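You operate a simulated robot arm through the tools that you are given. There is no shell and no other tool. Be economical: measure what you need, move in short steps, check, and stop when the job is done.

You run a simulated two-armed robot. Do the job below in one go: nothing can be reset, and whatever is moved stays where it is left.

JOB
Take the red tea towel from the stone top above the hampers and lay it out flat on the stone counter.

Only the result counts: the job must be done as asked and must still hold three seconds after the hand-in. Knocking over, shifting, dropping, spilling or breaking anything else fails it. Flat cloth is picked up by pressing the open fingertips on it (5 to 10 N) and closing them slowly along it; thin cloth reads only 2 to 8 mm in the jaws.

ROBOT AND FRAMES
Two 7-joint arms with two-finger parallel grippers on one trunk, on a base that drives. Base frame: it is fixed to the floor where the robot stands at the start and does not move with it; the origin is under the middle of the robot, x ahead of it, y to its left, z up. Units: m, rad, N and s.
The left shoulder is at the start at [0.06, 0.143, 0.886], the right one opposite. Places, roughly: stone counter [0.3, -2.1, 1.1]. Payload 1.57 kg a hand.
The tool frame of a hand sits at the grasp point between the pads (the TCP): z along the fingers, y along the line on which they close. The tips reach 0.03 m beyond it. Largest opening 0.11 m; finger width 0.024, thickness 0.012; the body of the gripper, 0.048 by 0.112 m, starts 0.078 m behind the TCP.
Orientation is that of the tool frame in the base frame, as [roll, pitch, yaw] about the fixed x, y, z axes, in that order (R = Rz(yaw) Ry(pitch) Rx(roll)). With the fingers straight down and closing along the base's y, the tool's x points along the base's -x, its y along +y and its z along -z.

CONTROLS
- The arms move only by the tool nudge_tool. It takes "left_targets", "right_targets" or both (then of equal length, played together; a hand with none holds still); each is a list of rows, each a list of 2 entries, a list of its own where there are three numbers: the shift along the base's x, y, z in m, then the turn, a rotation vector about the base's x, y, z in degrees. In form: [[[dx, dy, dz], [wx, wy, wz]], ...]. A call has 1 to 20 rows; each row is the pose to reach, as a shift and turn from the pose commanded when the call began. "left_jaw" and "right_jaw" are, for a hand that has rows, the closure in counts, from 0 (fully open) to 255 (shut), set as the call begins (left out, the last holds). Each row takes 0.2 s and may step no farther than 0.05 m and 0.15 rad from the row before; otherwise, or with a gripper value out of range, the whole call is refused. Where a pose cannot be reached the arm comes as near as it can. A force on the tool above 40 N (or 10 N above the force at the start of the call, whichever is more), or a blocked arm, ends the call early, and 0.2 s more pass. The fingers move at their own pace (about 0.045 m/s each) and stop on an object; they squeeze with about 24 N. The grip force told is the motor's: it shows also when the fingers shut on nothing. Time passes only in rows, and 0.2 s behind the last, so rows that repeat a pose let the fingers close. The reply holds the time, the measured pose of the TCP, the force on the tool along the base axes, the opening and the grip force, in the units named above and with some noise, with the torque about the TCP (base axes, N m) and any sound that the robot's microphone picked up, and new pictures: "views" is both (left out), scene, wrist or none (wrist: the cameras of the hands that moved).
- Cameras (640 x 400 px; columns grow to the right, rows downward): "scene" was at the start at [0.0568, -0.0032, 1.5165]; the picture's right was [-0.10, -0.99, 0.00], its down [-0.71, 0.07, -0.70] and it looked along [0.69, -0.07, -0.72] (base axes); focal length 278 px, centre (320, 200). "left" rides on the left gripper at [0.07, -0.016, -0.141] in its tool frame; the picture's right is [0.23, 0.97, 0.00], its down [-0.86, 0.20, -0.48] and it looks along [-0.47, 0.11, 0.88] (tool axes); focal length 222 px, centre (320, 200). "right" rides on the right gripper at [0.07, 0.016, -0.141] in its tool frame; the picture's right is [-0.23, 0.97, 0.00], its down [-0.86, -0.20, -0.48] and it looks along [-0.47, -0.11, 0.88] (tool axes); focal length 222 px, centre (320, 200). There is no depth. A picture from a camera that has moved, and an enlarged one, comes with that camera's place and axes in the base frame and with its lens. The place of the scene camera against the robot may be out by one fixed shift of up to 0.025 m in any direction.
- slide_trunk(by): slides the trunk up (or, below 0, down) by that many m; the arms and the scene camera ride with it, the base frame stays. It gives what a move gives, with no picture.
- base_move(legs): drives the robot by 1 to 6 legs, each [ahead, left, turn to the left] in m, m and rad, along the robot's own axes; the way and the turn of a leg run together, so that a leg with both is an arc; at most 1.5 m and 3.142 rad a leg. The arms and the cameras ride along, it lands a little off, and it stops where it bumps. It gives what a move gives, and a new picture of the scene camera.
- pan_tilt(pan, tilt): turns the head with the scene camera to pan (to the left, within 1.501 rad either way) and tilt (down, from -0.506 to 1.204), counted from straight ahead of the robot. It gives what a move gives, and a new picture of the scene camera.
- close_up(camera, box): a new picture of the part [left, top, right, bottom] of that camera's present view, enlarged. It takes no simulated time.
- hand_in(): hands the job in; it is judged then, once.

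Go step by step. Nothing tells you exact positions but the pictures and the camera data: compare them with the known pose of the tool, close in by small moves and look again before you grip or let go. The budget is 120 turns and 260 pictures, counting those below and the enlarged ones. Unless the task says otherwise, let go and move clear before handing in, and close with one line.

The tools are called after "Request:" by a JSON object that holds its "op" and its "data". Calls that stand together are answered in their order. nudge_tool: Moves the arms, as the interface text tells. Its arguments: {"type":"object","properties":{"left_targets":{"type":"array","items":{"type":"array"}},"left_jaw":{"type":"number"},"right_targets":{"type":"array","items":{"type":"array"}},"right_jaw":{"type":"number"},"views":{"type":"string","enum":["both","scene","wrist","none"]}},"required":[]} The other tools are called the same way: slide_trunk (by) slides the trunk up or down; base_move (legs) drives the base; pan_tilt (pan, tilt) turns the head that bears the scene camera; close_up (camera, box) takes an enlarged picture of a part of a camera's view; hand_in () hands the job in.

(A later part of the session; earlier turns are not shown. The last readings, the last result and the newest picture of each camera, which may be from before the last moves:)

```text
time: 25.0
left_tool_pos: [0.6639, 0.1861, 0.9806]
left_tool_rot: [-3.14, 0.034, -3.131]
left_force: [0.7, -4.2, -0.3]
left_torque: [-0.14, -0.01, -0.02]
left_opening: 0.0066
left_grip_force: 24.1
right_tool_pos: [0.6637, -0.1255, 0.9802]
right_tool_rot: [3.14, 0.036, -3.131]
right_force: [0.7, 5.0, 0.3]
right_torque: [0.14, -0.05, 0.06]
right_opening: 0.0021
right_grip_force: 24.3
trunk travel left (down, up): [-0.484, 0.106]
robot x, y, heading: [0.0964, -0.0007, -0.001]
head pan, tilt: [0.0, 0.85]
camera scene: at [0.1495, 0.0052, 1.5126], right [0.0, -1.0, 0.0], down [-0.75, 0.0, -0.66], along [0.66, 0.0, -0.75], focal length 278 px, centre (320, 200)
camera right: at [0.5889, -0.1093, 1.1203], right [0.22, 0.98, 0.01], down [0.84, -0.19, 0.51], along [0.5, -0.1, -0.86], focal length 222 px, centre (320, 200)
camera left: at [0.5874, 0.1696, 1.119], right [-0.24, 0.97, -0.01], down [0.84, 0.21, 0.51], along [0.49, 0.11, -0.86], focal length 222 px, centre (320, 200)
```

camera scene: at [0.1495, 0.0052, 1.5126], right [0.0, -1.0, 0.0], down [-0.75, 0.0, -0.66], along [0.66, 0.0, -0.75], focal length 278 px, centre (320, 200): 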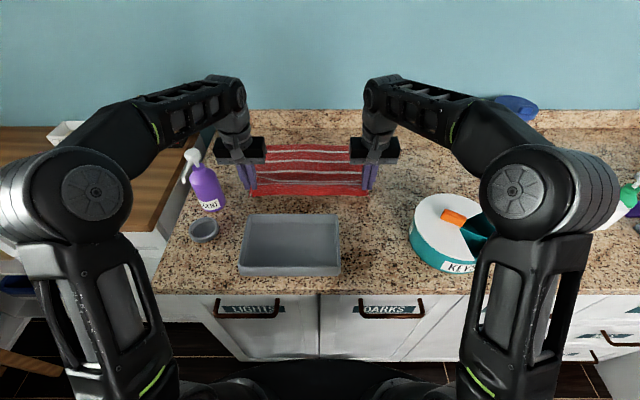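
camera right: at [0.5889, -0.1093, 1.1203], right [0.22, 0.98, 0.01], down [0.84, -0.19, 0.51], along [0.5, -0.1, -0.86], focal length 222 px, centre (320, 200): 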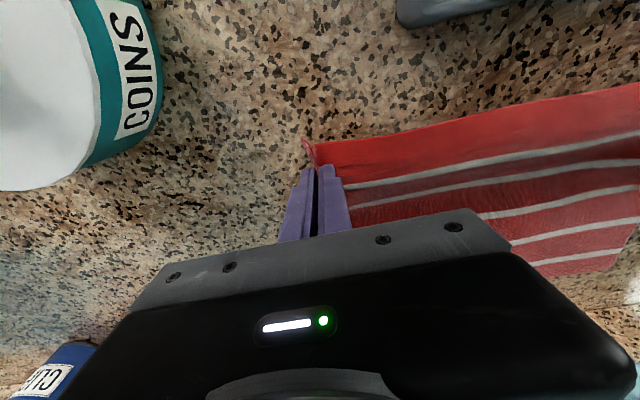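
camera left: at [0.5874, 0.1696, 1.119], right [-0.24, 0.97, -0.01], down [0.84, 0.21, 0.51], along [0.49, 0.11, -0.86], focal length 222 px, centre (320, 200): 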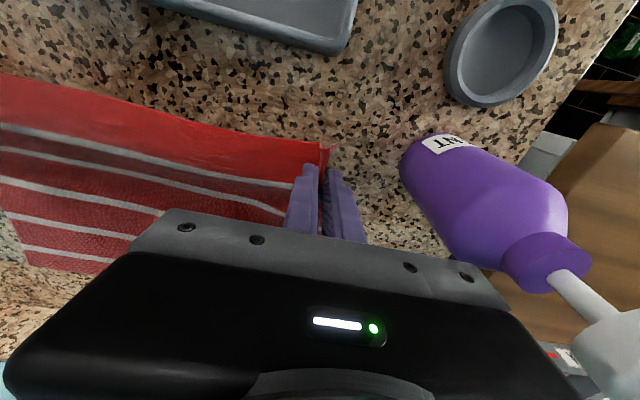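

Both corners hold, with about 5 N of stretch between the hands. I'll bring them 5 mm closer each and lift, tilting the fingers forward to gain height.

Request:
{"op": "nudge_tool", "data": {"left_targets": [[[0, -0.003, 0.01], [0, -4, 0]], [[0, -0.005, 0.03], [0, -9, 0]], [[0, -0.005, 0.05], [0, -14, 0]], [[0, -0.005, 0.07], [0, -19, 0]], [[0, -0.005, 0.09], [0, -24, 0]], [[0, -0.005, 0.11], [0, -29, 0]], [[0, -0.005, 0.13], [0, -34, 0]], [[0, -0.005, 0.15], [0, -39, 0]], [[0, -0.005, 0.17], [0, -44, 0]], [[0, -0.005, 0.19], [0, -48, 0]], [[0, -0.005, 0.21], [0, -50, 0]], [[0, -0.005, 0.23], [0, -50, 0]], [[0, -0.005, 0.25], [0, -50, 0]], [[0, -0.005, 0.27], [0, -50, 0]]], "right_targets": [[[0, 0.003, 0.01], [0, -4, 0]], [[0, 0.005, 0.03], [0, -9, 0]], [[0, 0.005, 0.05], [0, -14, 0]], [[0, 0.005, 0.07], [0, -19, 0]], [[0, 0.005, 0.09], [0, -24, 0]], [[0, 0.005, 0.11], [0, -29, 0]], [[0, 0.005, 0.13], [0, -34, 0]], [[0, 0.005, 0.15], [0, -39, 0]], [[0, 0.005, 0.17], [0, -44, 0]], [[0, 0.005, 0.19], [0, -48, 0]], [[0, 0.005, 0.21], [0, -50, 0]], [[0, 0.005, 0.23], [0, -50, 0]], [[0, 0.005, 0.25], [0, -50, 0]], [[0, 0.005, 0.27], [0, -50, 0]]]}}

```text
time: 28.0
left_tool_pos: [0.6636, 0.1805, 1.2507]
left_tool_rot: [-3.123, 0.905, -3.124]
left_force: [0.3, 0.0, 0.0]
left_torque: [-0.02, 0.02, -0.04]
left_opening: 0.0061
left_grip_force: 24.4
right_tool_pos: [0.6632, -0.1199, 1.2506]
right_tool_rot: [-3.13, 0.91, -3.124]
right_force: [-0.2, -0.4, 0.1]
right_torque: [0.01, -0.01, 0.0]
right_opening: 0.0022
right_grip_force: 23.6
trunk travel left (down, up): [-0.484, 0.106]
robot x, y, heading: [0.0981, 0.0001, -0.003]
head pan, tilt: [0.0, 0.85]
camera scene: at [0.1494, 0.0053, 1.5126], right [0.0, -1.0, 0.0], down [-0.75, 0.0, -0.66], along [0.66, 0.0, -0.75], focal length 278 px, centre (320, 200)
camera right: at [0.5095, -0.1038, 1.2825], right [0.13, 0.98, 0.17], down [0.15, -0.19, 0.97], along [0.98, -0.1, -0.17], focal length 222 px, centre (320, 200)
camera left: at [0.5086, 0.1641, 1.2831], right [-0.14, 0.97, -0.19], down [0.15, 0.21, 0.97], along [0.98, 0.11, -0.17], focal length 222 px, centre (320, 200)
```

scene: 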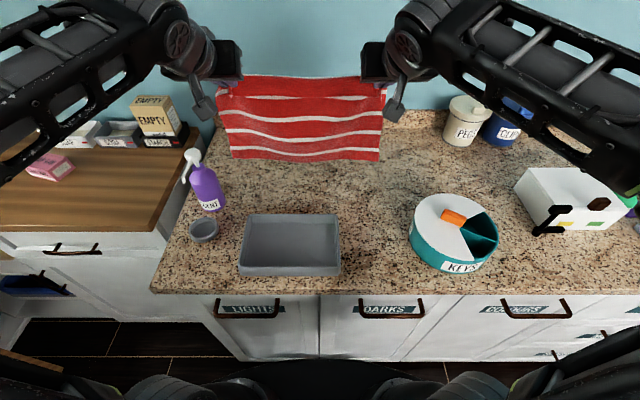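
right: 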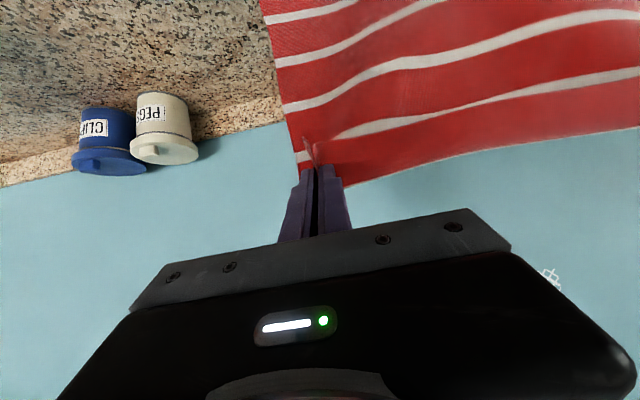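
left: 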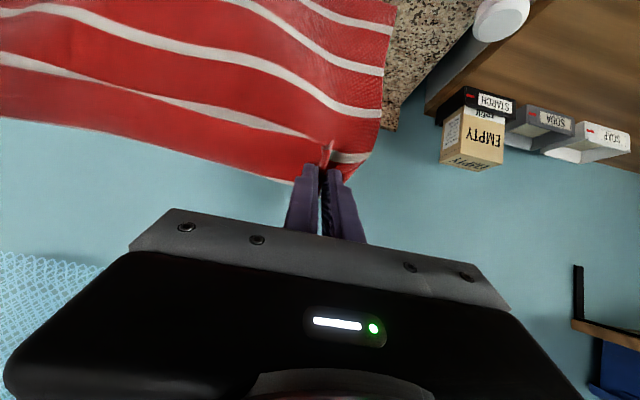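

The towel hangs freely from both corners. I'll raise the trunk to clear the tray fully, then back away.

Request:
{"op": "slide_trunk", "data": {"by": 0.1}}

Request:
{"op": "close_up", "data": {"camera": "scene", "box": [140, 60, 460, 300]}}

```text
time: 29.4
left_tool_pos: [0.6645, 0.1797, 1.3516]
left_tool_rot: [-3.124, 0.908, -3.123]
left_force: [0.3, -0.3, -0.5]
left_torque: [0.02, -0.01, -0.03]
left_opening: 0.0062
left_grip_force: 23.8
right_tool_pos: [0.663, -0.1184, 1.3499]
right_tool_rot: [-3.131, 0.91, -3.126]
right_force: [0.1, -0.4, -0.8]
right_torque: [-0.02, 0.03, -0.03]
right_opening: 0.0019
right_grip_force: 23.6
trunk travel left (down, up): [-0.584, 0.006]
robot x, y, heading: [0.0989, 0.0036, 0.003]
head pan, tilt: [0.0, 0.85]
```

```text
1.67 times, centred on (300, 180) of scene
camera zoom: at [0.1496, 0.0053, 1.6126], right [0.0, -1.0, 0.0], down [-0.75, 0.0, -0.66], along [0.66, 0.0, -0.75], focal length 463 px, centre (353, 233)
```

zoom: 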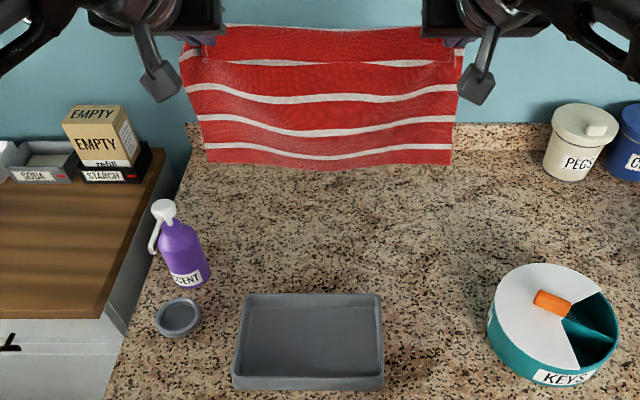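

The towel clears everything. I'll back the robot straight out into the aisle and look toward the stone counter.

Request:
{"op": "base_move", "data": {"legs": [[-0.4, 0, 0], [-0.35, 0, 0]]}}

Request:
{"op": "pan_tilt", "data": {"pan": -1.4, "tilt": 0.35}}

```text
time: 33.8
left_tool_pos: [-0.0996, 0.1779, 1.3507]
left_tool_rot: [-3.122, 0.908, -3.135]
left_force: [-0.3, 0.0, 0.2]
left_torque: [-0.05, -0.01, -0.02]
left_opening: 0.0062
left_grip_force: 23.8
right_tool_pos: [-0.1031, -0.1208, 1.3504]
right_tool_rot: [-3.13, 0.91, -3.136]
right_force: [-0.5, 0.5, 0.4]
right_torque: [0.01, -0.01, 0.03]
right_opening: 0.002
right_grip_force: 23.8
trunk travel left (down, up): [-0.584, 0.006]
robot x, y, heading: [-0.6693, 0.0062, -0.01]
head pan, tilt: [0.0, 0.85]
camera scene: at [-0.616, 0.0087, 1.6127], right [-0.01, -1.0, 0.0], down [-0.75, 0.01, -0.66], along [0.66, -0.01, -0.75], focal length 278 px, centre (320, 200)
```

scene: 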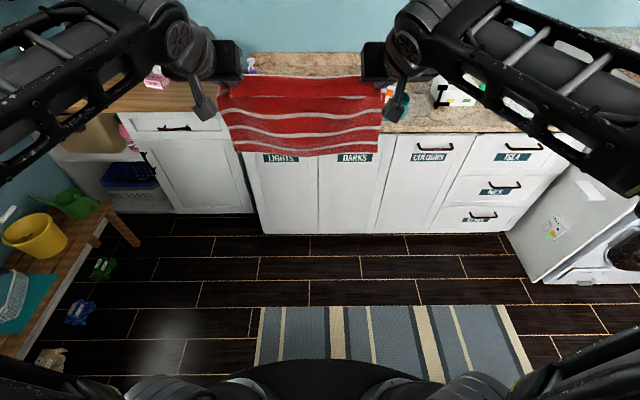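

```text
time: 35.3
left_tool_pos: [-0.0981, 0.1776, 1.3505]
left_tool_rot: [-3.124, 0.908, -3.135]
left_force: [0.0, -0.8, 0.1]
left_torque: [-0.01, 0.0, 0.03]
left_opening: 0.0061
left_grip_force: 24.1
right_tool_pos: [-0.1027, -0.1223, 1.3497]
right_tool_rot: [-3.132, 0.91, -3.136]
right_force: [-0.2, 0.4, -0.2]
right_torque: [-0.01, 0.03, 0.0]
right_opening: 0.0022
right_grip_force: 23.4
trunk travel left (down, up): [-0.584, 0.006]
robot x, y, heading: [-0.6761, 0.0067, -0.009]
head pan, tilt: [-1.4, 0.351]
camera scene: at [-0.6781, -0.0825, 1.6563], right [-0.99, -0.16, 0.0], down [-0.06, 0.34, -0.94], along [0.15, -0.93, -0.34], focal length 278 px, centre (320, 200)
```

scene: 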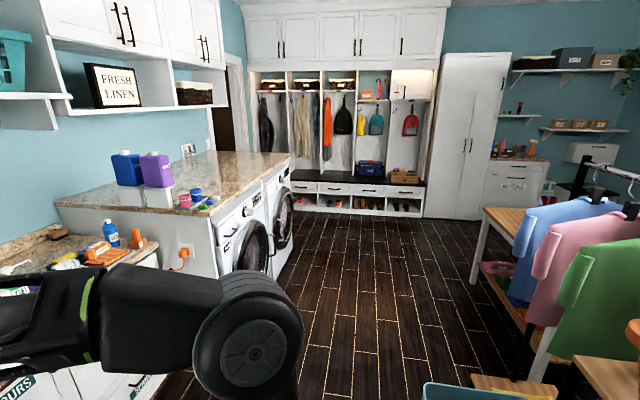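

Request:
{"op": "pan_tilt", "data": {"pan": -1.5, "tilt": 0.85}}

```text
time: 36.3
left_tool_pos: [-0.0979, 0.1781, 1.3506]
left_tool_rot: [-3.123, 0.907, -3.134]
left_force: [0.0, -0.2, -0.1]
left_torque: [-0.02, 0.02, 0.01]
left_opening: 0.0061
left_grip_force: 24.2
right_tool_pos: [-0.1012, -0.1217, 1.3497]
right_tool_rot: [-3.131, 0.91, -3.137]
right_force: [0.1, -0.2, -1.5]
right_torque: [-0.02, 0.03, 0.01]
right_opening: 0.0019
right_grip_force: 23.7
trunk travel left (down, up): [-0.584, 0.006]
robot x, y, heading: [-0.6708, 0.003, -0.013]
head pan, tilt: [-1.499, 0.85]
camera scene: at [-0.6883, -0.0686, 1.6127], right [-1.0, -0.06, 0.0], down [-0.05, 0.75, -0.66], along [0.04, -0.66, -0.75], focal length 278 px, centre (320, 200)
```

scene: 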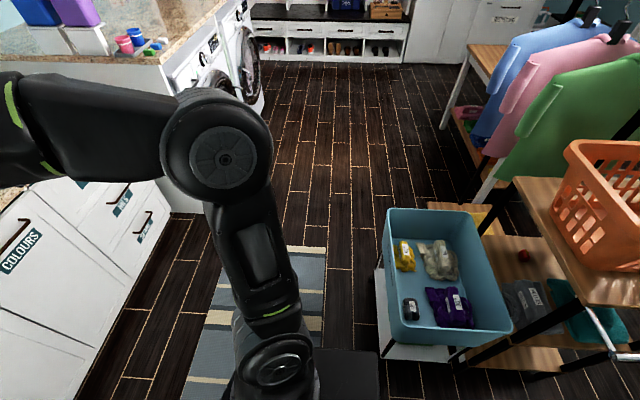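

There is a cart behind-right of the robot at x≈−0.92, and the washers' front is at x≈0, so the robot should travel near x≈−0.45 with the hands pulled in. I'll retract the hands by 0.2 m.

Request:
{"op": "nudge_tool", "data": {"left_targets": [[[-0.03, 0, 0], [0, 0, 0]], [[-0.06, 0, 0], [0, -2, 0]], [[-0.09, 0, 0], [0, -4, 0]], [[-0.12, 0, 0], [0, -6, 0]], [[-0.15, 0, 0], [0, -8, 0]], [[-0.18, 0, 0], [0, -10, 0]], [[-0.2, 0, 0], [0, -10, 0]], [[-0.2, 0, 0], [0, -10, 0]]], "right_targets": [[[-0.03, 0, 0], [0, 0, 0]], [[-0.06, 0, 0], [0, -2, 0]], [[-0.09, 0, 0], [0, -4, 0]], [[-0.12, 0, 0], [0, -6, 0]], [[-0.15, 0, 0], [0, -8, 0]], [[-0.18, 0, 0], [0, -10, 0]], [[-0.2, 0, 0], [0, -10, 0]], [[-0.2, 0, 0], [0, -10, 0]]], "views": "scene"}}

```text
time: 38.1
left_tool_pos: [-0.3, 0.177, 1.3497]
left_tool_rot: [-3.122, 1.08, -3.132]
left_force: [-0.4, 0.4, -0.1]
left_torque: [0.02, 0.04, -0.01]
left_opening: 0.0061
left_grip_force: 24.2
right_tool_pos: [-0.3016, -0.1222, 1.3477]
right_tool_rot: [-3.129, 1.083, -3.134]
right_force: [0.3, -0.1, -0.3]
right_torque: [0.0, 0.01, -0.02]
right_opening: 0.0023
right_grip_force: 23.2
trunk travel left (down, up): [-0.584, 0.006]
robot x, y, heading: [-0.6712, 0.0064, -0.011]
head pan, tilt: [-1.499, 0.85]
camera scene: at [-0.6879, -0.0685, 1.6126], right [-1.0, -0.06, 0.0], down [-0.05, 0.75, -0.66], along [0.04, -0.66, -0.75], focal length 278 px, centre (320, 200)
```

scene: 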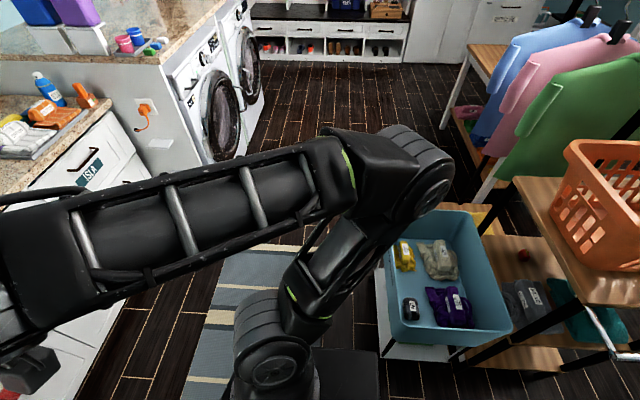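

Request:
{"op": "base_move", "data": {"legs": [[0.2, 0, 0.011], [0, -0.9, 0]]}}

```text
time: 44.0
left_tool_pos: [-0.1052, -0.7214, 1.3508]
left_tool_rot: [-3.123, 1.082, -3.129]
left_force: [0.4, -0.3, -0.4]
left_torque: [-0.03, 0.03, 0.01]
left_opening: 0.0061
left_grip_force: 24.2
right_tool_pos: [-0.1061, -1.0207, 1.3483]
right_tool_rot: [-3.128, 1.084, -3.133]
right_force: [0.8, -0.9, 0.0]
right_torque: [0.01, 0.01, -0.01]
right_opening: 0.002
right_grip_force: 23.7
trunk travel left (down, up): [-0.584, 0.006]
robot x, y, heading: [-0.4708, -0.8927, -0.006]
head pan, tilt: [-1.499, 0.85]
camera scene: at [-0.493, -0.9677, 1.6126], right [-1.0, -0.06, 0.0], down [-0.05, 0.75, -0.66], along [0.04, -0.66, -0.75], focal length 278 px, centre (320, 200)
```

scene: 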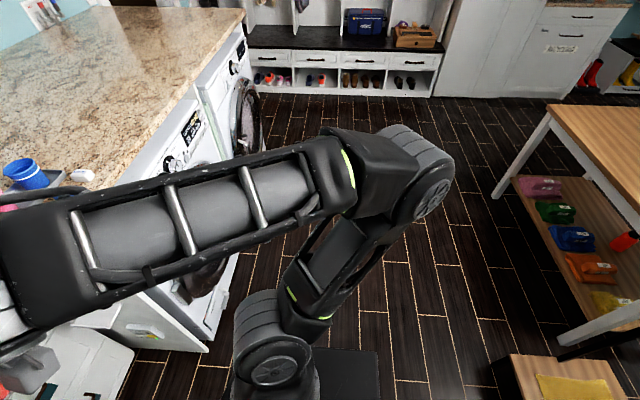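

Clear so far; the counter's front edge is near x≈0.03 and the hands are at x≈−0.10. I'll continue along to y≈−2.1.

Request:
{"op": "base_move", "data": {"legs": [[0, -1.2, 0.006]]}}

Request:
{"op": "pan_tilt", "data": {"pan": 0.0, "tilt": 0.75}}

```text
time: 50.1
left_tool_pos: [-0.1226, -1.9483, 1.3512]
left_tool_rot: [-3.123, 1.083, 3.136]
left_force: [0.9, 0.7, 0.4]
left_torque: [-0.02, -0.03, 0.0]
left_opening: 0.0062
left_grip_force: 24.0
right_tool_pos: [-0.1298, -2.2475, 1.3479]
right_tool_rot: [-3.13, 1.085, 3.132]
right_force: [0.6, 0.5, -0.1]
right_torque: [-0.01, -0.01, 0.01]
right_opening: 0.0024
right_grip_force: 23.7
trunk travel left (down, up): [-0.584, 0.006]
robot x, y, heading: [-0.4958, -2.1168, -0.028]
head pan, tilt: [-1.499, 0.85]
camera scene: at [-0.5151, -2.1874, 1.6126], right [-1.0, -0.05, 0.0], down [-0.03, 0.75, -0.66], along [0.03, -0.66, -0.75], focal length 278 px, centre (320, 200)
```

scene: 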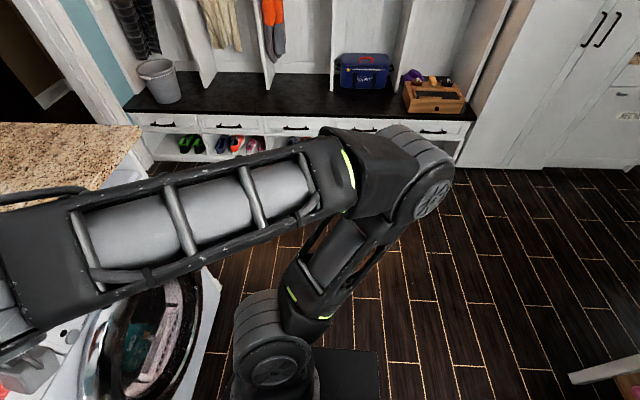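

```text
time: 51.7
left_tool_pos: [-0.1212, -1.9484, 1.3494]
left_tool_rot: [-3.121, 1.082, 3.133]
left_force: [0.4, -0.3, -1.0]
left_torque: [-0.02, 0.0, -0.03]
left_opening: 0.0063
left_grip_force: 23.5
right_tool_pos: [-0.1285, -2.2459, 1.3482]
right_tool_rot: [-3.13, 1.083, 3.133]
right_force: [-0.3, 0.7, -0.3]
right_torque: [-0.02, 0.01, 0.02]
right_opening: 0.0021
right_grip_force: 23.5
trunk travel left (down, up): [-0.584, 0.006]
robot x, y, heading: [-0.4961, -2.1133, -0.023]
head pan, tilt: [0.0, 0.75]
camera scene: at [-0.4358, -2.1111, 1.6206], right [-0.03, -1.0, 0.0], down [-0.68, 0.02, -0.73], along [0.73, -0.02, -0.68], focal length 278 px, centre (320, 200)
```

scene: 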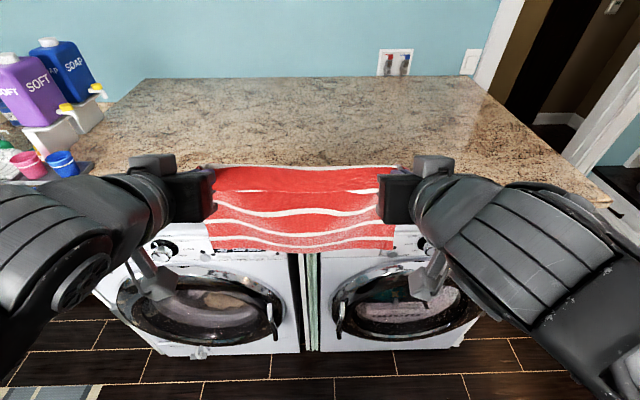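

The counter in front is clear, with its front edge near x≈0.04–0.09. I want to lay the far edge down first, so I'll raise the hands as high as the towel's full length above the counter.

Request:
{"op": "nudge_tool", "data": {"left_targets": [[[0.02, 0, 0.03], [0, -3, 0]], [[0.04, 0, 0.06], [0, -6, 0]], [[0.06, 0, 0.09], [0, -9, 0]], [[0.08, 0, 0.12], [0, -12, 0]], [[0.08, 0, 0.15], [0, -15, 0]], [[0.08, 0, 0.18], [0, -15, 0]], [[0.08, 0, 0.18], [0, -15, 0]]], "right_targets": [[[0.02, 0, 0.03], [0, -3, 0]], [[0.04, 0, 0.06], [0, -6, 0]], [[0.06, 0, 0.09], [0, -9, 0]], [[0.08, 0, 0.12], [0, -12, 0]], [[0.08, 0, 0.15], [0, -15, 0]], [[0.08, 0, 0.18], [0, -15, 0]], [[0.08, 0, 0.18], [0, -15, 0]]], "views": "scene"}}

```text
time: 53.3
left_tool_pos: [-0.0428, -1.9468, 1.5307]
left_tool_rot: [-3.129, 1.344, 3.127]
left_force: [-0.8, 0.7, -0.1]
left_torque: [0.0, 0.04, 0.03]
left_opening: 0.0062
left_grip_force: 24.4
right_tool_pos: [-0.0515, -2.2458, 1.5288]
right_tool_rot: [-3.14, 1.349, 3.121]
right_force: [0.2, 0.7, -0.5]
right_torque: [-0.05, 0.03, 0.01]
right_opening: 0.0023
right_grip_force: 23.4
trunk travel left (down, up): [-0.584, 0.006]
robot x, y, heading: [-0.496, -2.1189, -0.021]
head pan, tilt: [0.0, 0.75]
camera scene: at [-0.4367, -2.111, 1.6207], right [-0.03, -1.0, 0.0], down [-0.68, 0.02, -0.73], along [0.73, -0.02, -0.68], focal length 278 px, centre (320, 200)
```

scene: 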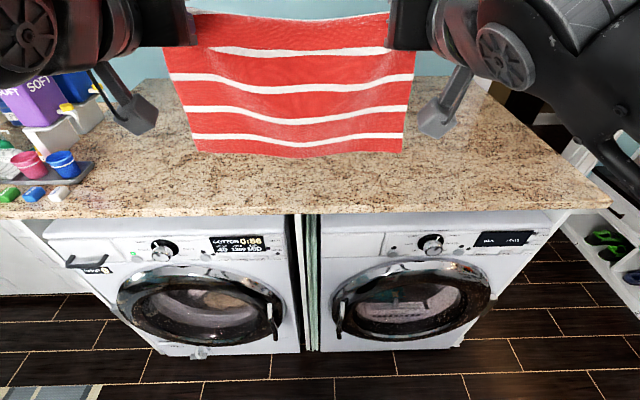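

The whole towel now hangs above the counter level. I'll drive up to the washers, staying about 0.3 m off.

Request:
{"op": "base_move", "data": {"legs": [[0.17, 0, 0.022]]}}

Request:
{"op": "nudge_tool", "data": {"left_targets": [[[0.04, 0, 0], [0, 0, 0]], [[0.08, 0, 0], [0, 0, 0]], [[0.12, 0, 0], [0, 0, 0]], [[0.16, 0, 0], [0, 0, 0]], [[0.2, 0, -0.01], [0, 0, 0]], [[0.2, 0, -0.01], [0, 0, 0]]], "right_targets": [[[0.04, 0, 0], [0, 0, 0]], [[0.08, 0, 0], [0, 0, 0]], [[0.12, 0, 0], [0, 0, 0]], [[0.16, 0, 0], [0, 0, 0]], [[0.2, 0, -0.01], [0, 0, 0]], [[0.2, 0, -0.01], [0, 0, 0]]]}}

```text
time: 54.8
left_tool_pos: [0.126, -1.9397, 1.5292]
left_tool_rot: [-3.129, 1.343, -3.136]
left_force: [-0.2, -0.1, -0.8]
left_torque: [0.01, 0.02, 0.01]
left_opening: 0.0064
left_grip_force: 24.3
right_tool_pos: [0.1217, -2.2393, 1.5273]
right_tool_rot: [-3.139, 1.345, -3.14]
right_force: [-0.2, 0.5, 0.5]
right_torque: [0.0, 0.05, 0.03]
right_opening: 0.0024
right_grip_force: 24.1
trunk travel left (down, up): [-0.584, 0.006]
robot x, y, heading: [-0.3244, -2.1198, -0.008]
head pan, tilt: [0.0, 0.75]
camera scene: at [-0.2659, -2.1125, 1.6206], right [-0.01, -1.0, 0.0], down [-0.68, 0.0, -0.73], along [0.73, 0.0, -0.68], focal length 278 px, centre (320, 200)
```

scene: 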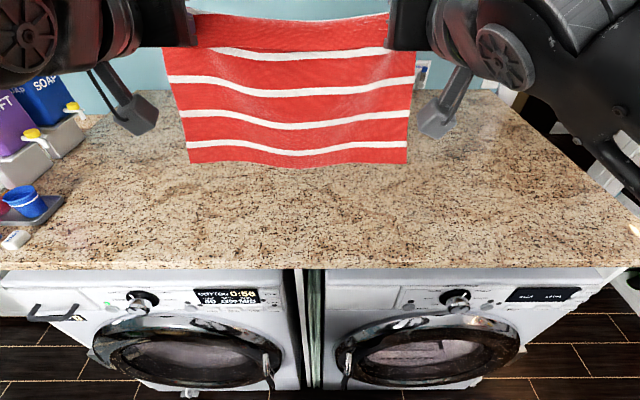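

```text
time: 56.2
left_tool_pos: [0.32, -1.9389, 1.5217]
left_tool_rot: [-3.13, 1.344, -3.135]
left_force: [-1.2, -0.1, 0.5]
left_torque: [0.0, 0.02, -0.01]
left_opening: 0.0063
left_grip_force: 24.0
right_tool_pos: [0.3133, -2.2377, 1.5157]
right_tool_rot: [-3.139, 1.349, -3.141]
right_force: [-1.0, -0.1, -0.6]
right_torque: [0.04, -0.01, 0.02]
right_opening: 0.0023
right_grip_force: 23.9
trunk travel left (down, up): [-0.584, 0.006]
robot x, y, heading: [-0.3261, -2.1191, -0.007]
head pan, tilt: [0.0, 0.75]
camera scene: at [-0.2696, -2.1127, 1.6207], right [-0.01, -1.0, 0.0], down [-0.68, 0.0, -0.73], along [0.73, 0.0, -0.68], focal length 278 px, centre (320, 200)
camera right: at [0.1615, -2.2216, 1.4792], right [0.05, 0.97, 0.22], down [-0.28, -0.2, 0.94], along [0.96, -0.11, 0.26], focal length 222 px, centre (320, 200)
camera left: at [0.1641, -1.9542, 1.4845], right [-0.05, 0.97, -0.22], down [-0.27, 0.2, 0.94], along [0.96, 0.1, 0.26], focal length 222 px, centre (320, 200)
```

scene: 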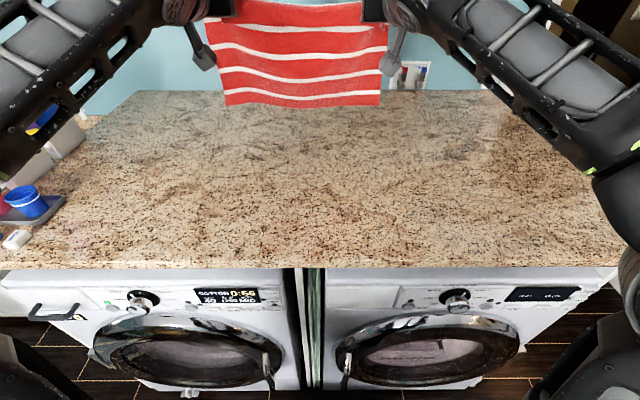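
right: 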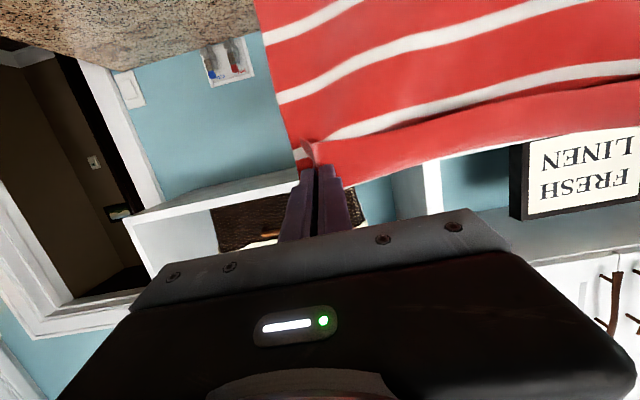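
left: 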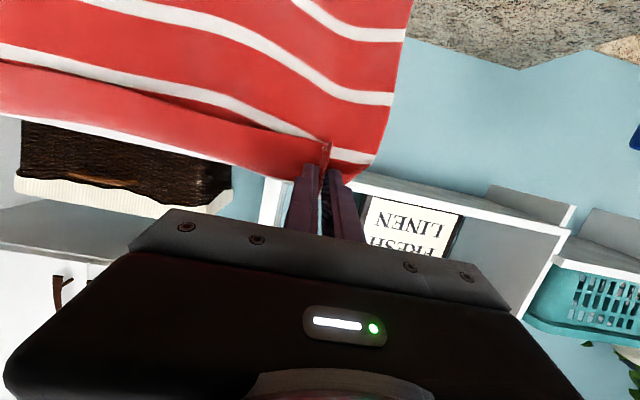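

The towel is over the counter with its bottom edge clear. I'll lower it until the far edge touches down.

Request:
{"op": "nudge_tool", "data": {"left_targets": [[[0, 0, -0.02], [0, 4, 0]], [[0, 0, -0.04], [0, 8, 0]], [[0, 0, -0.06], [0, 12, 0]], [[0, 0, -0.08], [0, 16, 0]], [[0, 0, -0.1], [0, 18, 0]], [[0, 0, -0.12], [0, 18, 0]], [[0, 0, -0.12], [0, 18, 0]]], "right_targets": [[[0, 0, -0.02], [0, 4, 0]], [[0, 0, -0.04], [0, 8, 0]], [[0, 0, -0.06], [0, 12, 0]], [[0, 0, -0.08], [0, 16, 0]], [[0, 0, -0.1], [0, 18, 0]], [[0, 0, -0.117], [0, 18, 0]], [[0, 0, -0.117], [0, 18, 0]]]}}

```text
time: 57.8
left_tool_pos: [0.3241, -1.9389, 1.3991]
left_tool_rot: [-3.131, 1.027, -3.139]
left_force: [-0.4, -0.2, 0.1]
left_torque: [0.05, 0.0, 0.01]
left_opening: 0.0059
left_grip_force: 24.0
right_tool_pos: [0.3206, -2.2386, 1.4014]
right_tool_rot: [-3.138, 1.031, -3.14]
right_force: [0.6, -0.4, -0.1]
right_torque: [-0.03, 0.01, 0.01]
right_opening: 0.0021
right_grip_force: 23.5
trunk travel left (down, up): [-0.584, 0.006]
robot x, y, heading: [-0.3297, -2.1173, -0.005]
head pan, tilt: [0.0, 0.75]
camera scene: at [-0.2674, -2.1126, 1.6206], right [-0.01, -1.0, 0.0], down [-0.68, 0.0, -0.73], along [0.73, 0.0, -0.68], focal length 278 px, centre (320, 200)
camera right: at [0.163, -2.2221, 1.4136], right [0.12, 0.97, 0.19], down [0.03, -0.2, 0.98], along [0.99, -0.11, -0.05], focal length 222 px, centre (320, 200)
camera left: at [0.1652, -1.9546, 1.4112], right [-0.11, 0.97, -0.2], down [0.03, 0.2, 0.98], along [0.99, 0.1, -0.05], focal length 222 px, centre (320, 200)
```

scene: 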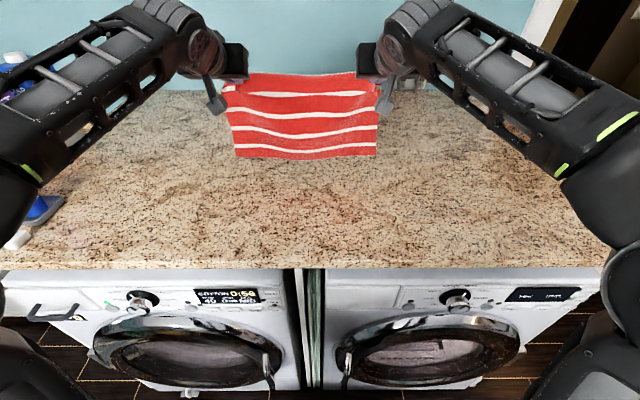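
right: 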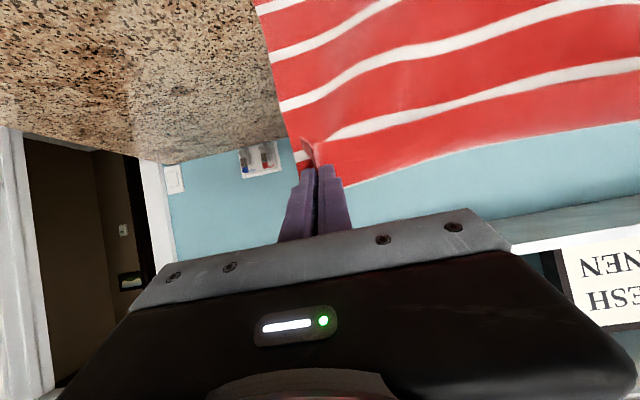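
left: 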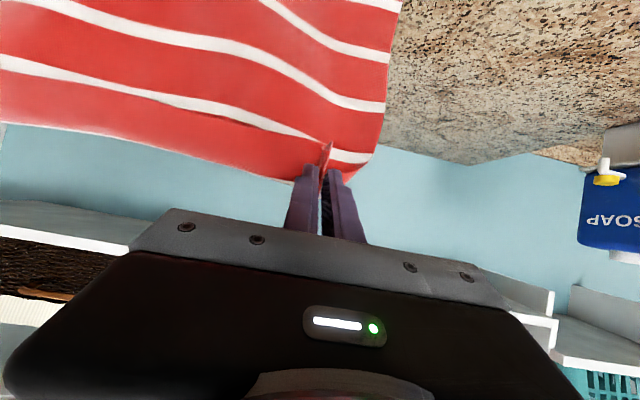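

Request:
{"op": "nudge_tool", "data": {"left_targets": [[[0, 0, -0.02], [0, 3, 0]], [[0, 0, -0.04], [0, 6, 0]], [[0, 0, -0.06], [0, 9, 0]], [[0, 0, -0.06], [0, 9, 0]]], "right_targets": [[[0, 0, -0.02], [0, 3, 0]], [[0, 0, -0.04], [0, 6, 0]], [[0, 0, -0.06], [0, 9, 0]], [[0, 0, -0.06], [0, 9, 0]]], "views": "scene"}}

Request:
{"op": "close_up", "data": {"camera": "scene", "box": [180, 60, 440, 280]}}

```text
time: 58.8
left_tool_pos: [0.3224, -1.9409, 1.3382]
left_tool_rot: [-3.131, 0.871, -3.141]
left_force: [0.2, 0.2, 0.0]
left_torque: [-0.01, -0.01, 0.0]
left_opening: 0.0063
left_grip_force: 24.1
right_tool_pos: [0.3207, -2.2371, 1.341]
right_tool_rot: [-3.14, 0.875, 3.141]
right_force: [-0.2, 0.4, -0.2]
right_torque: [0.0, 0.01, 0.03]
right_opening: 0.0023
right_grip_force: 23.9
trunk travel left (down, up): [-0.584, 0.006]
robot x, y, heading: [-0.3274, -2.1181, -0.001]
head pan, tilt: [0.0, 0.75]
camera scene: at [-0.268, -2.1126, 1.6207], right [-0.01, -1.0, 0.0], down [-0.68, 0.0, -0.73], along [0.73, 0.0, -0.68], focal length 278 px, centre (320, 200)
```

scene: 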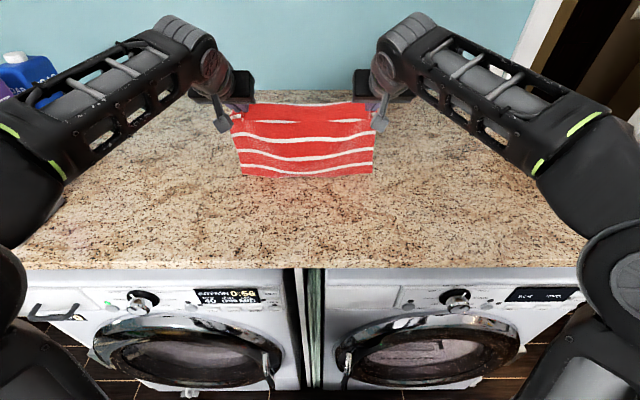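

```text
1.82 times, centred on (310, 170) of scene
camera zoom: at [-0.268, -2.1126, 1.6207], right [-0.01, -1.0, 0.0], down [-0.68, 0.0, -0.73], along [0.73, 0.0, -0.68], focal length 505 px, centre (338, 254)
```

zoom: 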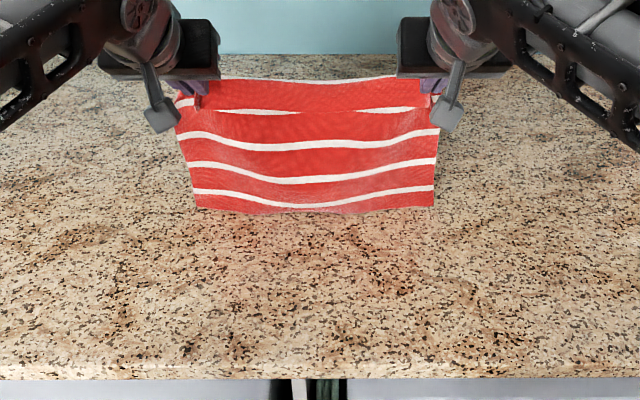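

The far edge is about to touch. I'll move 3 cm farther ahead, then start the arc back and down so the towel is laid out from its far edge.

Request:
{"op": "nudge_tool", "data": {"left_targets": [[[0.015, 0, -0.01], [0, 0, 0]], [[0.03, 0, -0.02], [0, 0, 0]], [[0.03, 0, -0.035], [0, 2, 0]], [[0.01, 0, -0.04], [0, 4, 0]], [[-0.01, 0, -0.046], [0, 6, 0]], [[-0.03, 0, -0.054], [0, 8, 0]], [[-0.05, 0, -0.064], [0, 10, 0]], [[-0.07, 0, -0.075], [0, 12, 0]], [[-0.09, 0, -0.087], [0, 14, 0]], [[-0.09, 0, -0.087], [0, 14, 0]]], "right_targets": [[[0.015, 0, -0.01], [0, 0, 0]], [[0.03, 0, -0.02], [0, 0, 0]], [[0.03, 0, -0.037], [0, 2, 0]], [[0.01, 0, -0.042], [0, 4, 0]], [[-0.01, 0, -0.048], [0, 6, 0]], [[-0.03, 0, -0.056], [0, 8, 0]], [[-0.05, 0, -0.066], [0, 10, 0]], [[-0.07, 0, -0.077], [0, 12, 0]], [[-0.09, 0, -0.089], [0, 14, 0]], [[-0.09, 0, -0.089], [0, 14, 0]]]}}

Request:
{"op": "close_up", "data": {"camera": "scene", "box": [180, 60, 440, 280]}}

```text
time: 61.0
left_tool_pos: [0.2321, -1.9398, 1.2512]
left_tool_rot: [-3.134, 0.627, -3.139]
left_force: [-0.9, 0.2, -0.3]
left_torque: [-0.03, -0.01, -0.03]
left_opening: 0.0061
left_grip_force: 23.8
right_tool_pos: [0.2309, -2.237, 1.2514]
right_tool_rot: [3.14, 0.631, -3.141]
right_force: [-1.3, -0.1, -0.1]
right_torque: [0.01, -0.04, 0.0]
right_opening: 0.002
right_grip_force: 23.9
trunk travel left (down, up): [-0.584, 0.006]
robot x, y, heading: [-0.3257, -2.1173, -0.005]
head pan, tilt: [0.0, 0.75]
camera scene: at [-0.2669, -2.1126, 1.6206], right [-0.01, -1.0, 0.0], down [-0.68, 0.0, -0.73], along [0.73, 0.0, -0.68], focal length 278 px, centre (320, 200)
camera right: at [0.0923, -2.2202, 1.3255], right [0.18, 0.97, 0.13], down [0.41, -0.2, 0.89], along [0.89, -0.11, -0.44], focal length 222 px, centre (320, 200)
camera left: at [0.0911, -1.956, 1.3251], right [-0.18, 0.97, -0.14], down [0.41, 0.2, 0.89], along [0.89, 0.1, -0.44], focal length 222 px, centre (320, 200)
```

scene: 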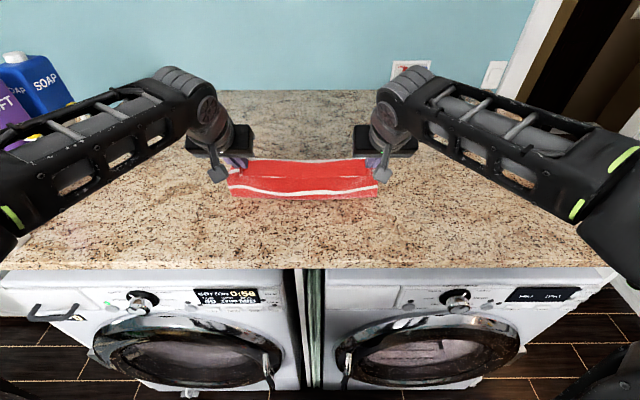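
right: 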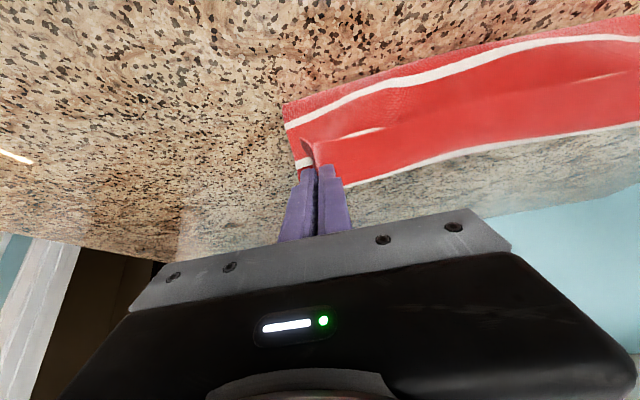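
left: 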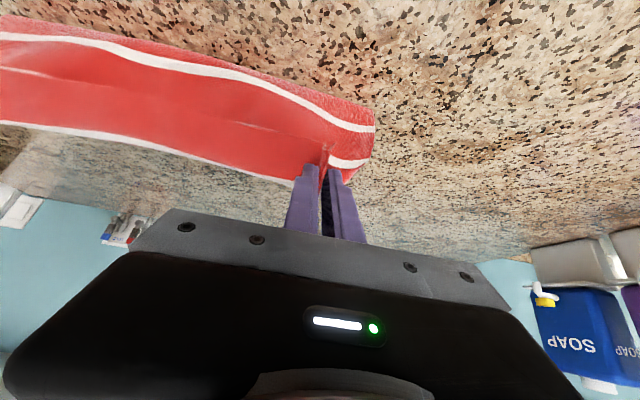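

```text
1.82 times, centred on (310, 170) of scene
camera zoom: at [-0.2669, -2.1126, 1.6206], right [-0.01, -1.0, 0.0], down [-0.68, 0.0, -0.73], along [0.73, 0.0, -0.68], focal length 505 px, centre (338, 254)
```

zoom: 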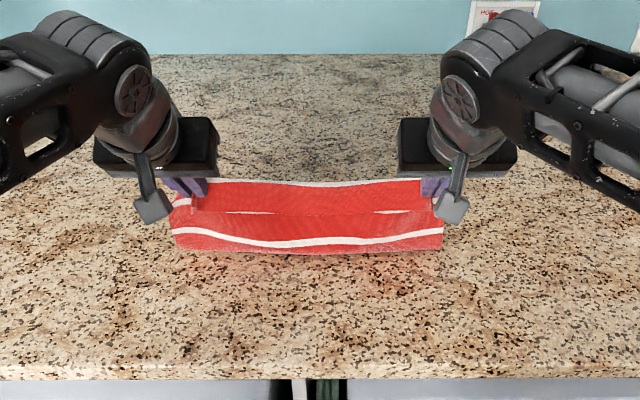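

The far part is now lying ahead on the stone with about 10 cm still hanging. I'll continue pulling back and down.

Request:
{"op": "nudge_tool", "data": {"left_targets": [[[-0.02, 0, -0.01], [0, 2, 0]], [[-0.04, 0, -0.022], [0, 4, 0]], [[-0.06, 0, -0.034], [0, 6, 0]], [[-0.08, 0, -0.048], [0, 8, 0]], [[-0.095, 0, -0.06], [0, 10, 0]], [[-0.105, 0, -0.07], [0, 12, 0]], [[-0.105, 0, -0.07], [0, 12, 0]]], "right_targets": [[[-0.02, 0, -0.01], [0, 2, 0]], [[-0.04, 0, -0.022], [0, 4, 0]], [[-0.06, 0, -0.034], [0, 6, 0]], [[-0.08, 0, -0.048], [0, 8, 0]], [[-0.095, 0, -0.06], [0, 10, 0]], [[-0.105, 0, -0.07], [0, 12, 0]], [[-0.105, 0, -0.07], [0, 12, 0]]]}}

Request:
{"op": "close_up", "data": {"camera": "scene", "box": [180, 60, 440, 280]}}

```text
time: 62.6
left_tool_pos: [0.1272, -1.9413, 1.1829]
left_tool_rot: [-3.135, 0.417, -3.14]
left_force: [-0.3, -0.7, 0.5]
left_torque: [0.02, 0.0, 0.0]
left_opening: 0.0063
left_grip_force: 24.1
right_tool_pos: [0.1244, -2.2374, 1.1823]
right_tool_rot: [3.141, 0.419, 3.141]
right_force: [0.2, -0.9, 0.5]
right_torque: [0.0, 0.0, 0.0]
right_opening: 0.0023
right_grip_force: 23.6
trunk travel left (down, up): [-0.584, 0.006]
robot x, y, heading: [-0.3249, -2.1182, -0.003]
head pan, tilt: [0.0, 0.75]
camera scene: at [-0.2674, -2.1126, 1.6206], right [-0.01, -1.0, 0.0], down [-0.68, 0.0, -0.73], along [0.73, 0.0, -0.68], focal length 278 px, centre (320, 200)
camera right: at [0.0033, -2.221, 1.284], right [0.21, 0.97, 0.09], down [0.59, -0.2, 0.79], along [0.78, -0.11, -0.61], focal length 222 px, centre (320, 200)
camera left: at [0.0038, -1.9575, 1.2831], right [-0.21, 0.97, -0.1], down [0.59, 0.2, 0.78], along [0.78, 0.1, -0.61], focal length 222 px, centre (320, 200)
```

scene: 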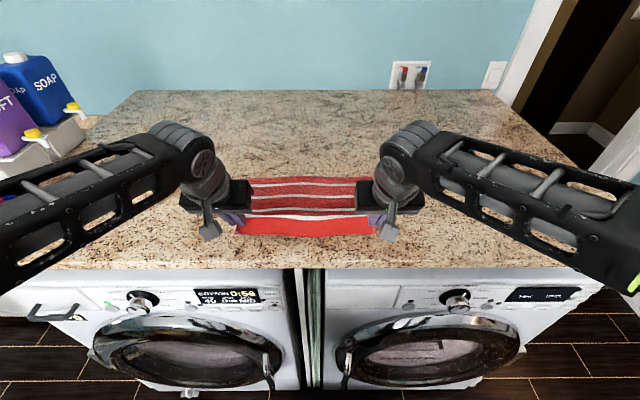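
right: 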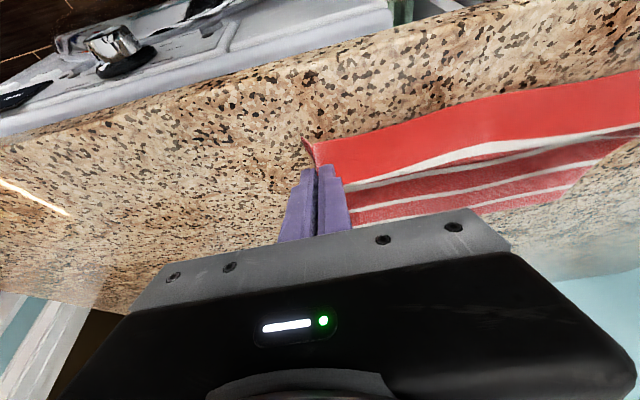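
left: 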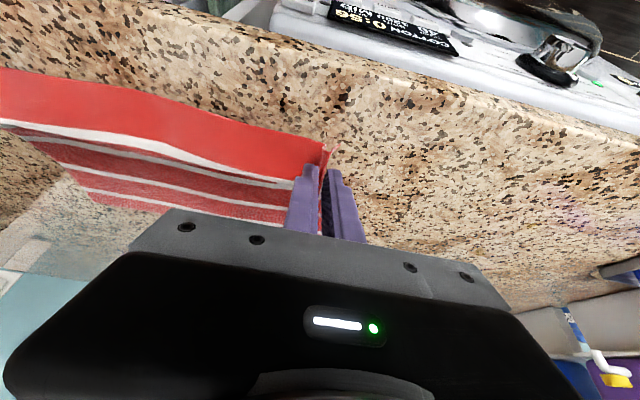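

```text
1.82 times, centred on (310, 170) of scene
camera zoom: at [-0.2674, -2.1126, 1.6206], right [-0.01, -1.0, 0.0], down [-0.68, 0.0, -0.73], along [0.73, 0.0, -0.68], focal length 505 px, centre (338, 254)
```

zoom: 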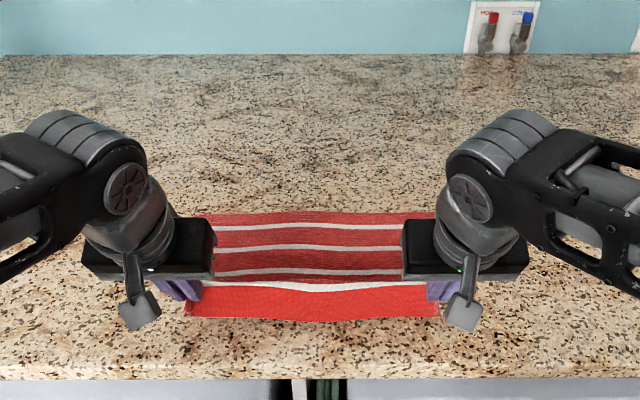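

The towel is laid out nicely with only the gripped edge still raised. I'll lower the near edge to the stone, pulling back very slightly.

Request:
{"op": "nudge_tool", "data": {"left_targets": [[[-0.006, 0, -0.008], [0, 3, 0]], [[-0.012, 0, -0.016], [0, 6, 0]], [[-0.014, 0, -0.022], [0, 9, 0]], [[-0.015, 0, -0.028], [0, 11, 0]]], "right_targets": [[[-0.006, 0, -0.008], [0, 3, 0]], [[-0.012, 0, -0.016], [0, 6, 0]], [[-0.014, 0, -0.022], [0, 9, 0]], [[-0.015, 0, -0.028], [0, 11, 0]]], "views": "wrist"}}

```text
time: 63.6
left_tool_pos: [0.1131, -1.9399, 1.1535]
left_tool_rot: [-3.135, 0.226, -3.141]
left_force: [0.5, 0.5, -0.4]
left_torque: [-0.01, 0.01, -0.01]
left_opening: 0.0062
left_grip_force: 23.8
right_tool_pos: [0.1104, -2.2399, 1.1521]
right_tool_rot: [3.141, 0.229, 3.141]
right_force: [-0.3, -0.3, 1.5]
right_torque: [0.01, -0.04, 0.01]
right_opening: 0.0021
right_grip_force: 23.3
trunk travel left (down, up): [-0.584, 0.006]
robot x, y, heading: [-0.3267, -2.1201, -0.006]
head pan, tilt: [0.0, 0.75]
camera right: at [0.0113, -2.2229, 1.2757], right [0.22, 0.97, 0.05], down [0.72, -0.2, 0.66], along [0.65, -0.11, -0.75], focal length 222 px, centre (320, 200)
camera left: at [0.0122, -1.9552, 1.276], right [-0.22, 0.97, -0.06], down [0.73, 0.2, 0.66], along [0.65, 0.1, -0.75], focal length 222 px, centre (320, 200)
```

right: 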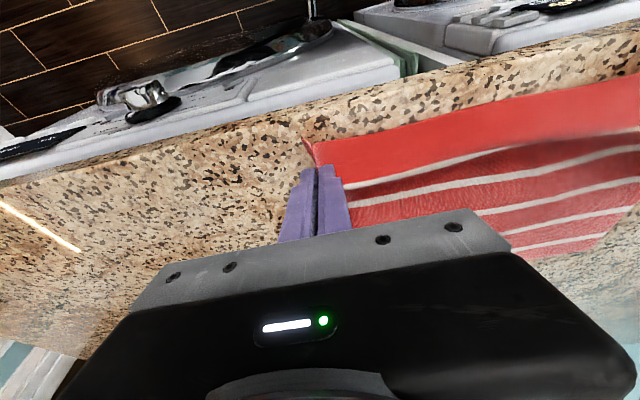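
left: 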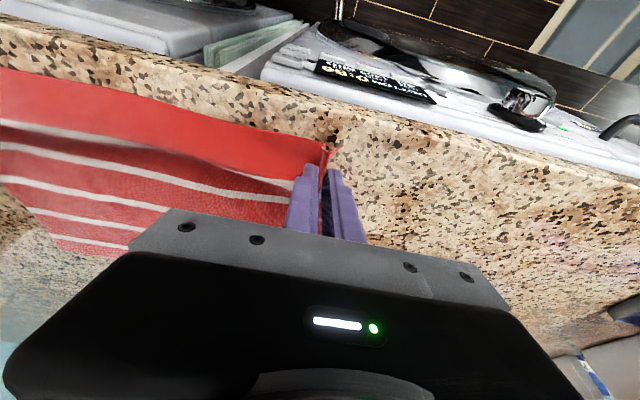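

Request:
{"op": "nudge_tool", "data": {"left_targets": [[[0, 0, -0.005], [0, 3, 0]], [[0, 0, -0.01], [0, 6, 0]], [[0, 0, -0.014], [0, 8, 0]], [[0, 0, -0.017], [0, 8, 0]]], "right_targets": [[[0, 0, -0.005], [0, 3, 0]], [[0, 0, -0.01], [0, 6, 0]], [[0, 0, -0.014], [0, 8, 0]], [[0, 0, -0.016], [0, 8, 0]]], "views": "wrist"}}

```text
time: 64.6
left_tool_pos: [0.1127, -1.94, 1.1373]
left_tool_rot: [-3.134, 0.085, -3.141]
left_force: [-0.4, 0.0, 0.0]
left_torque: [-0.01, -0.04, 0.0]
left_opening: 0.0061
left_grip_force: 23.7
right_tool_pos: [0.1089, -2.2399, 1.1376]
right_tool_rot: [3.141, 0.089, 3.141]
right_force: [0.3, -0.1, 0.1]
right_torque: [-0.02, -0.01, 0.02]
right_opening: 0.0021
right_grip_force: 23.7
trunk travel left (down, up): [-0.584, 0.006]
robot x, y, heading: [-0.3273, -2.1182, -0.005]
head pan, tilt: [0.0, 0.75]
camera right: at [0.0283, -2.2228, 1.2734], right [0.23, 0.97, 0.02], down [0.81, -0.2, 0.55], along [0.54, -0.11, -0.83], focal length 222 px, centre (320, 200)
camera left: at [0.03, -1.9552, 1.2713], right [-0.23, 0.97, -0.03], down [0.81, 0.2, 0.55], along [0.54, 0.1, -0.84], focal length 222 px, centre (320, 200)
```

right: 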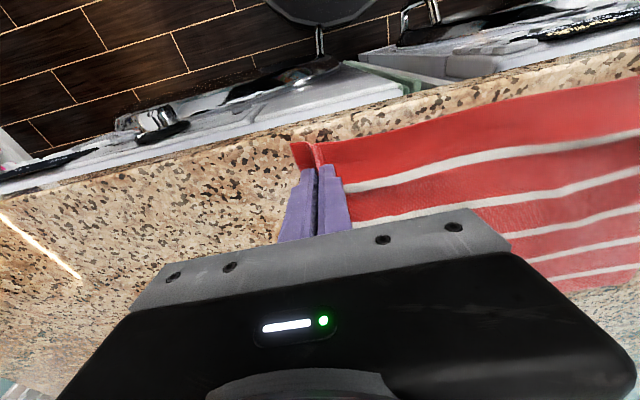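
left: 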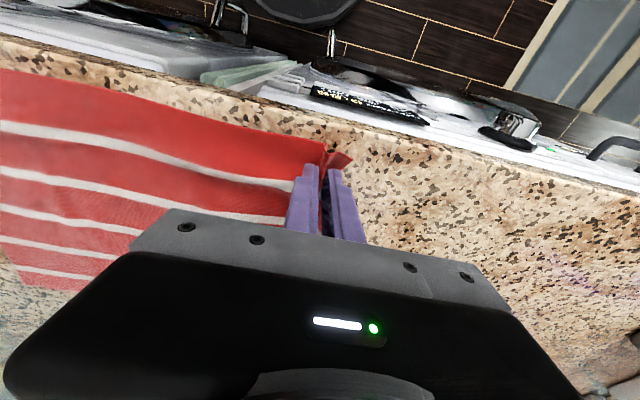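

The near edge is on the stone, about 2 cm inside the counter's edge. I'll lower to light contact so that opening the fingers spreads the gathered cloth flat again.

Request:
{"op": "nudge_tool", "data": {"left_targets": [[[0.004, 0, -0.003], [0, 2, 0]], [[0.008, 0, -0.006], [0, 4, 0]], [[0.01, 0, -0.008], [0, 4.5, 0]]], "right_targets": [[[0.004, 0, -0.003], [0, 2, 0]], [[0.01, 0, -0.006], [0, 4, 0]], [[0.013, 0, -0.008], [0, 4.5, 0]]], "views": "none"}}

```text
time: 65.4
left_tool_pos: [0.1218, -1.9413, 1.1325]
left_tool_rot: [-3.134, 0.011, -3.14]
left_force: [-3.2, 1.2, 15.4]
left_torque: [0.16, -0.05, 0.03]
left_opening: 0.0062
left_grip_force: 23.5
right_tool_pos: [0.1223, -2.2382, 1.132]
right_tool_rot: [3.141, 0.014, -3.141]
right_force: [-2.7, -1.0, 11.1]
right_torque: [-0.03, -0.02, 0.01]
right_opening: 0.002
right_grip_force: 23.2
trunk travel left (down, up): [-0.584, 0.006]
robot x, y, heading: [-0.3287, -2.1225, -0.006]
head pan, tilt: [0.0, 0.75]
```

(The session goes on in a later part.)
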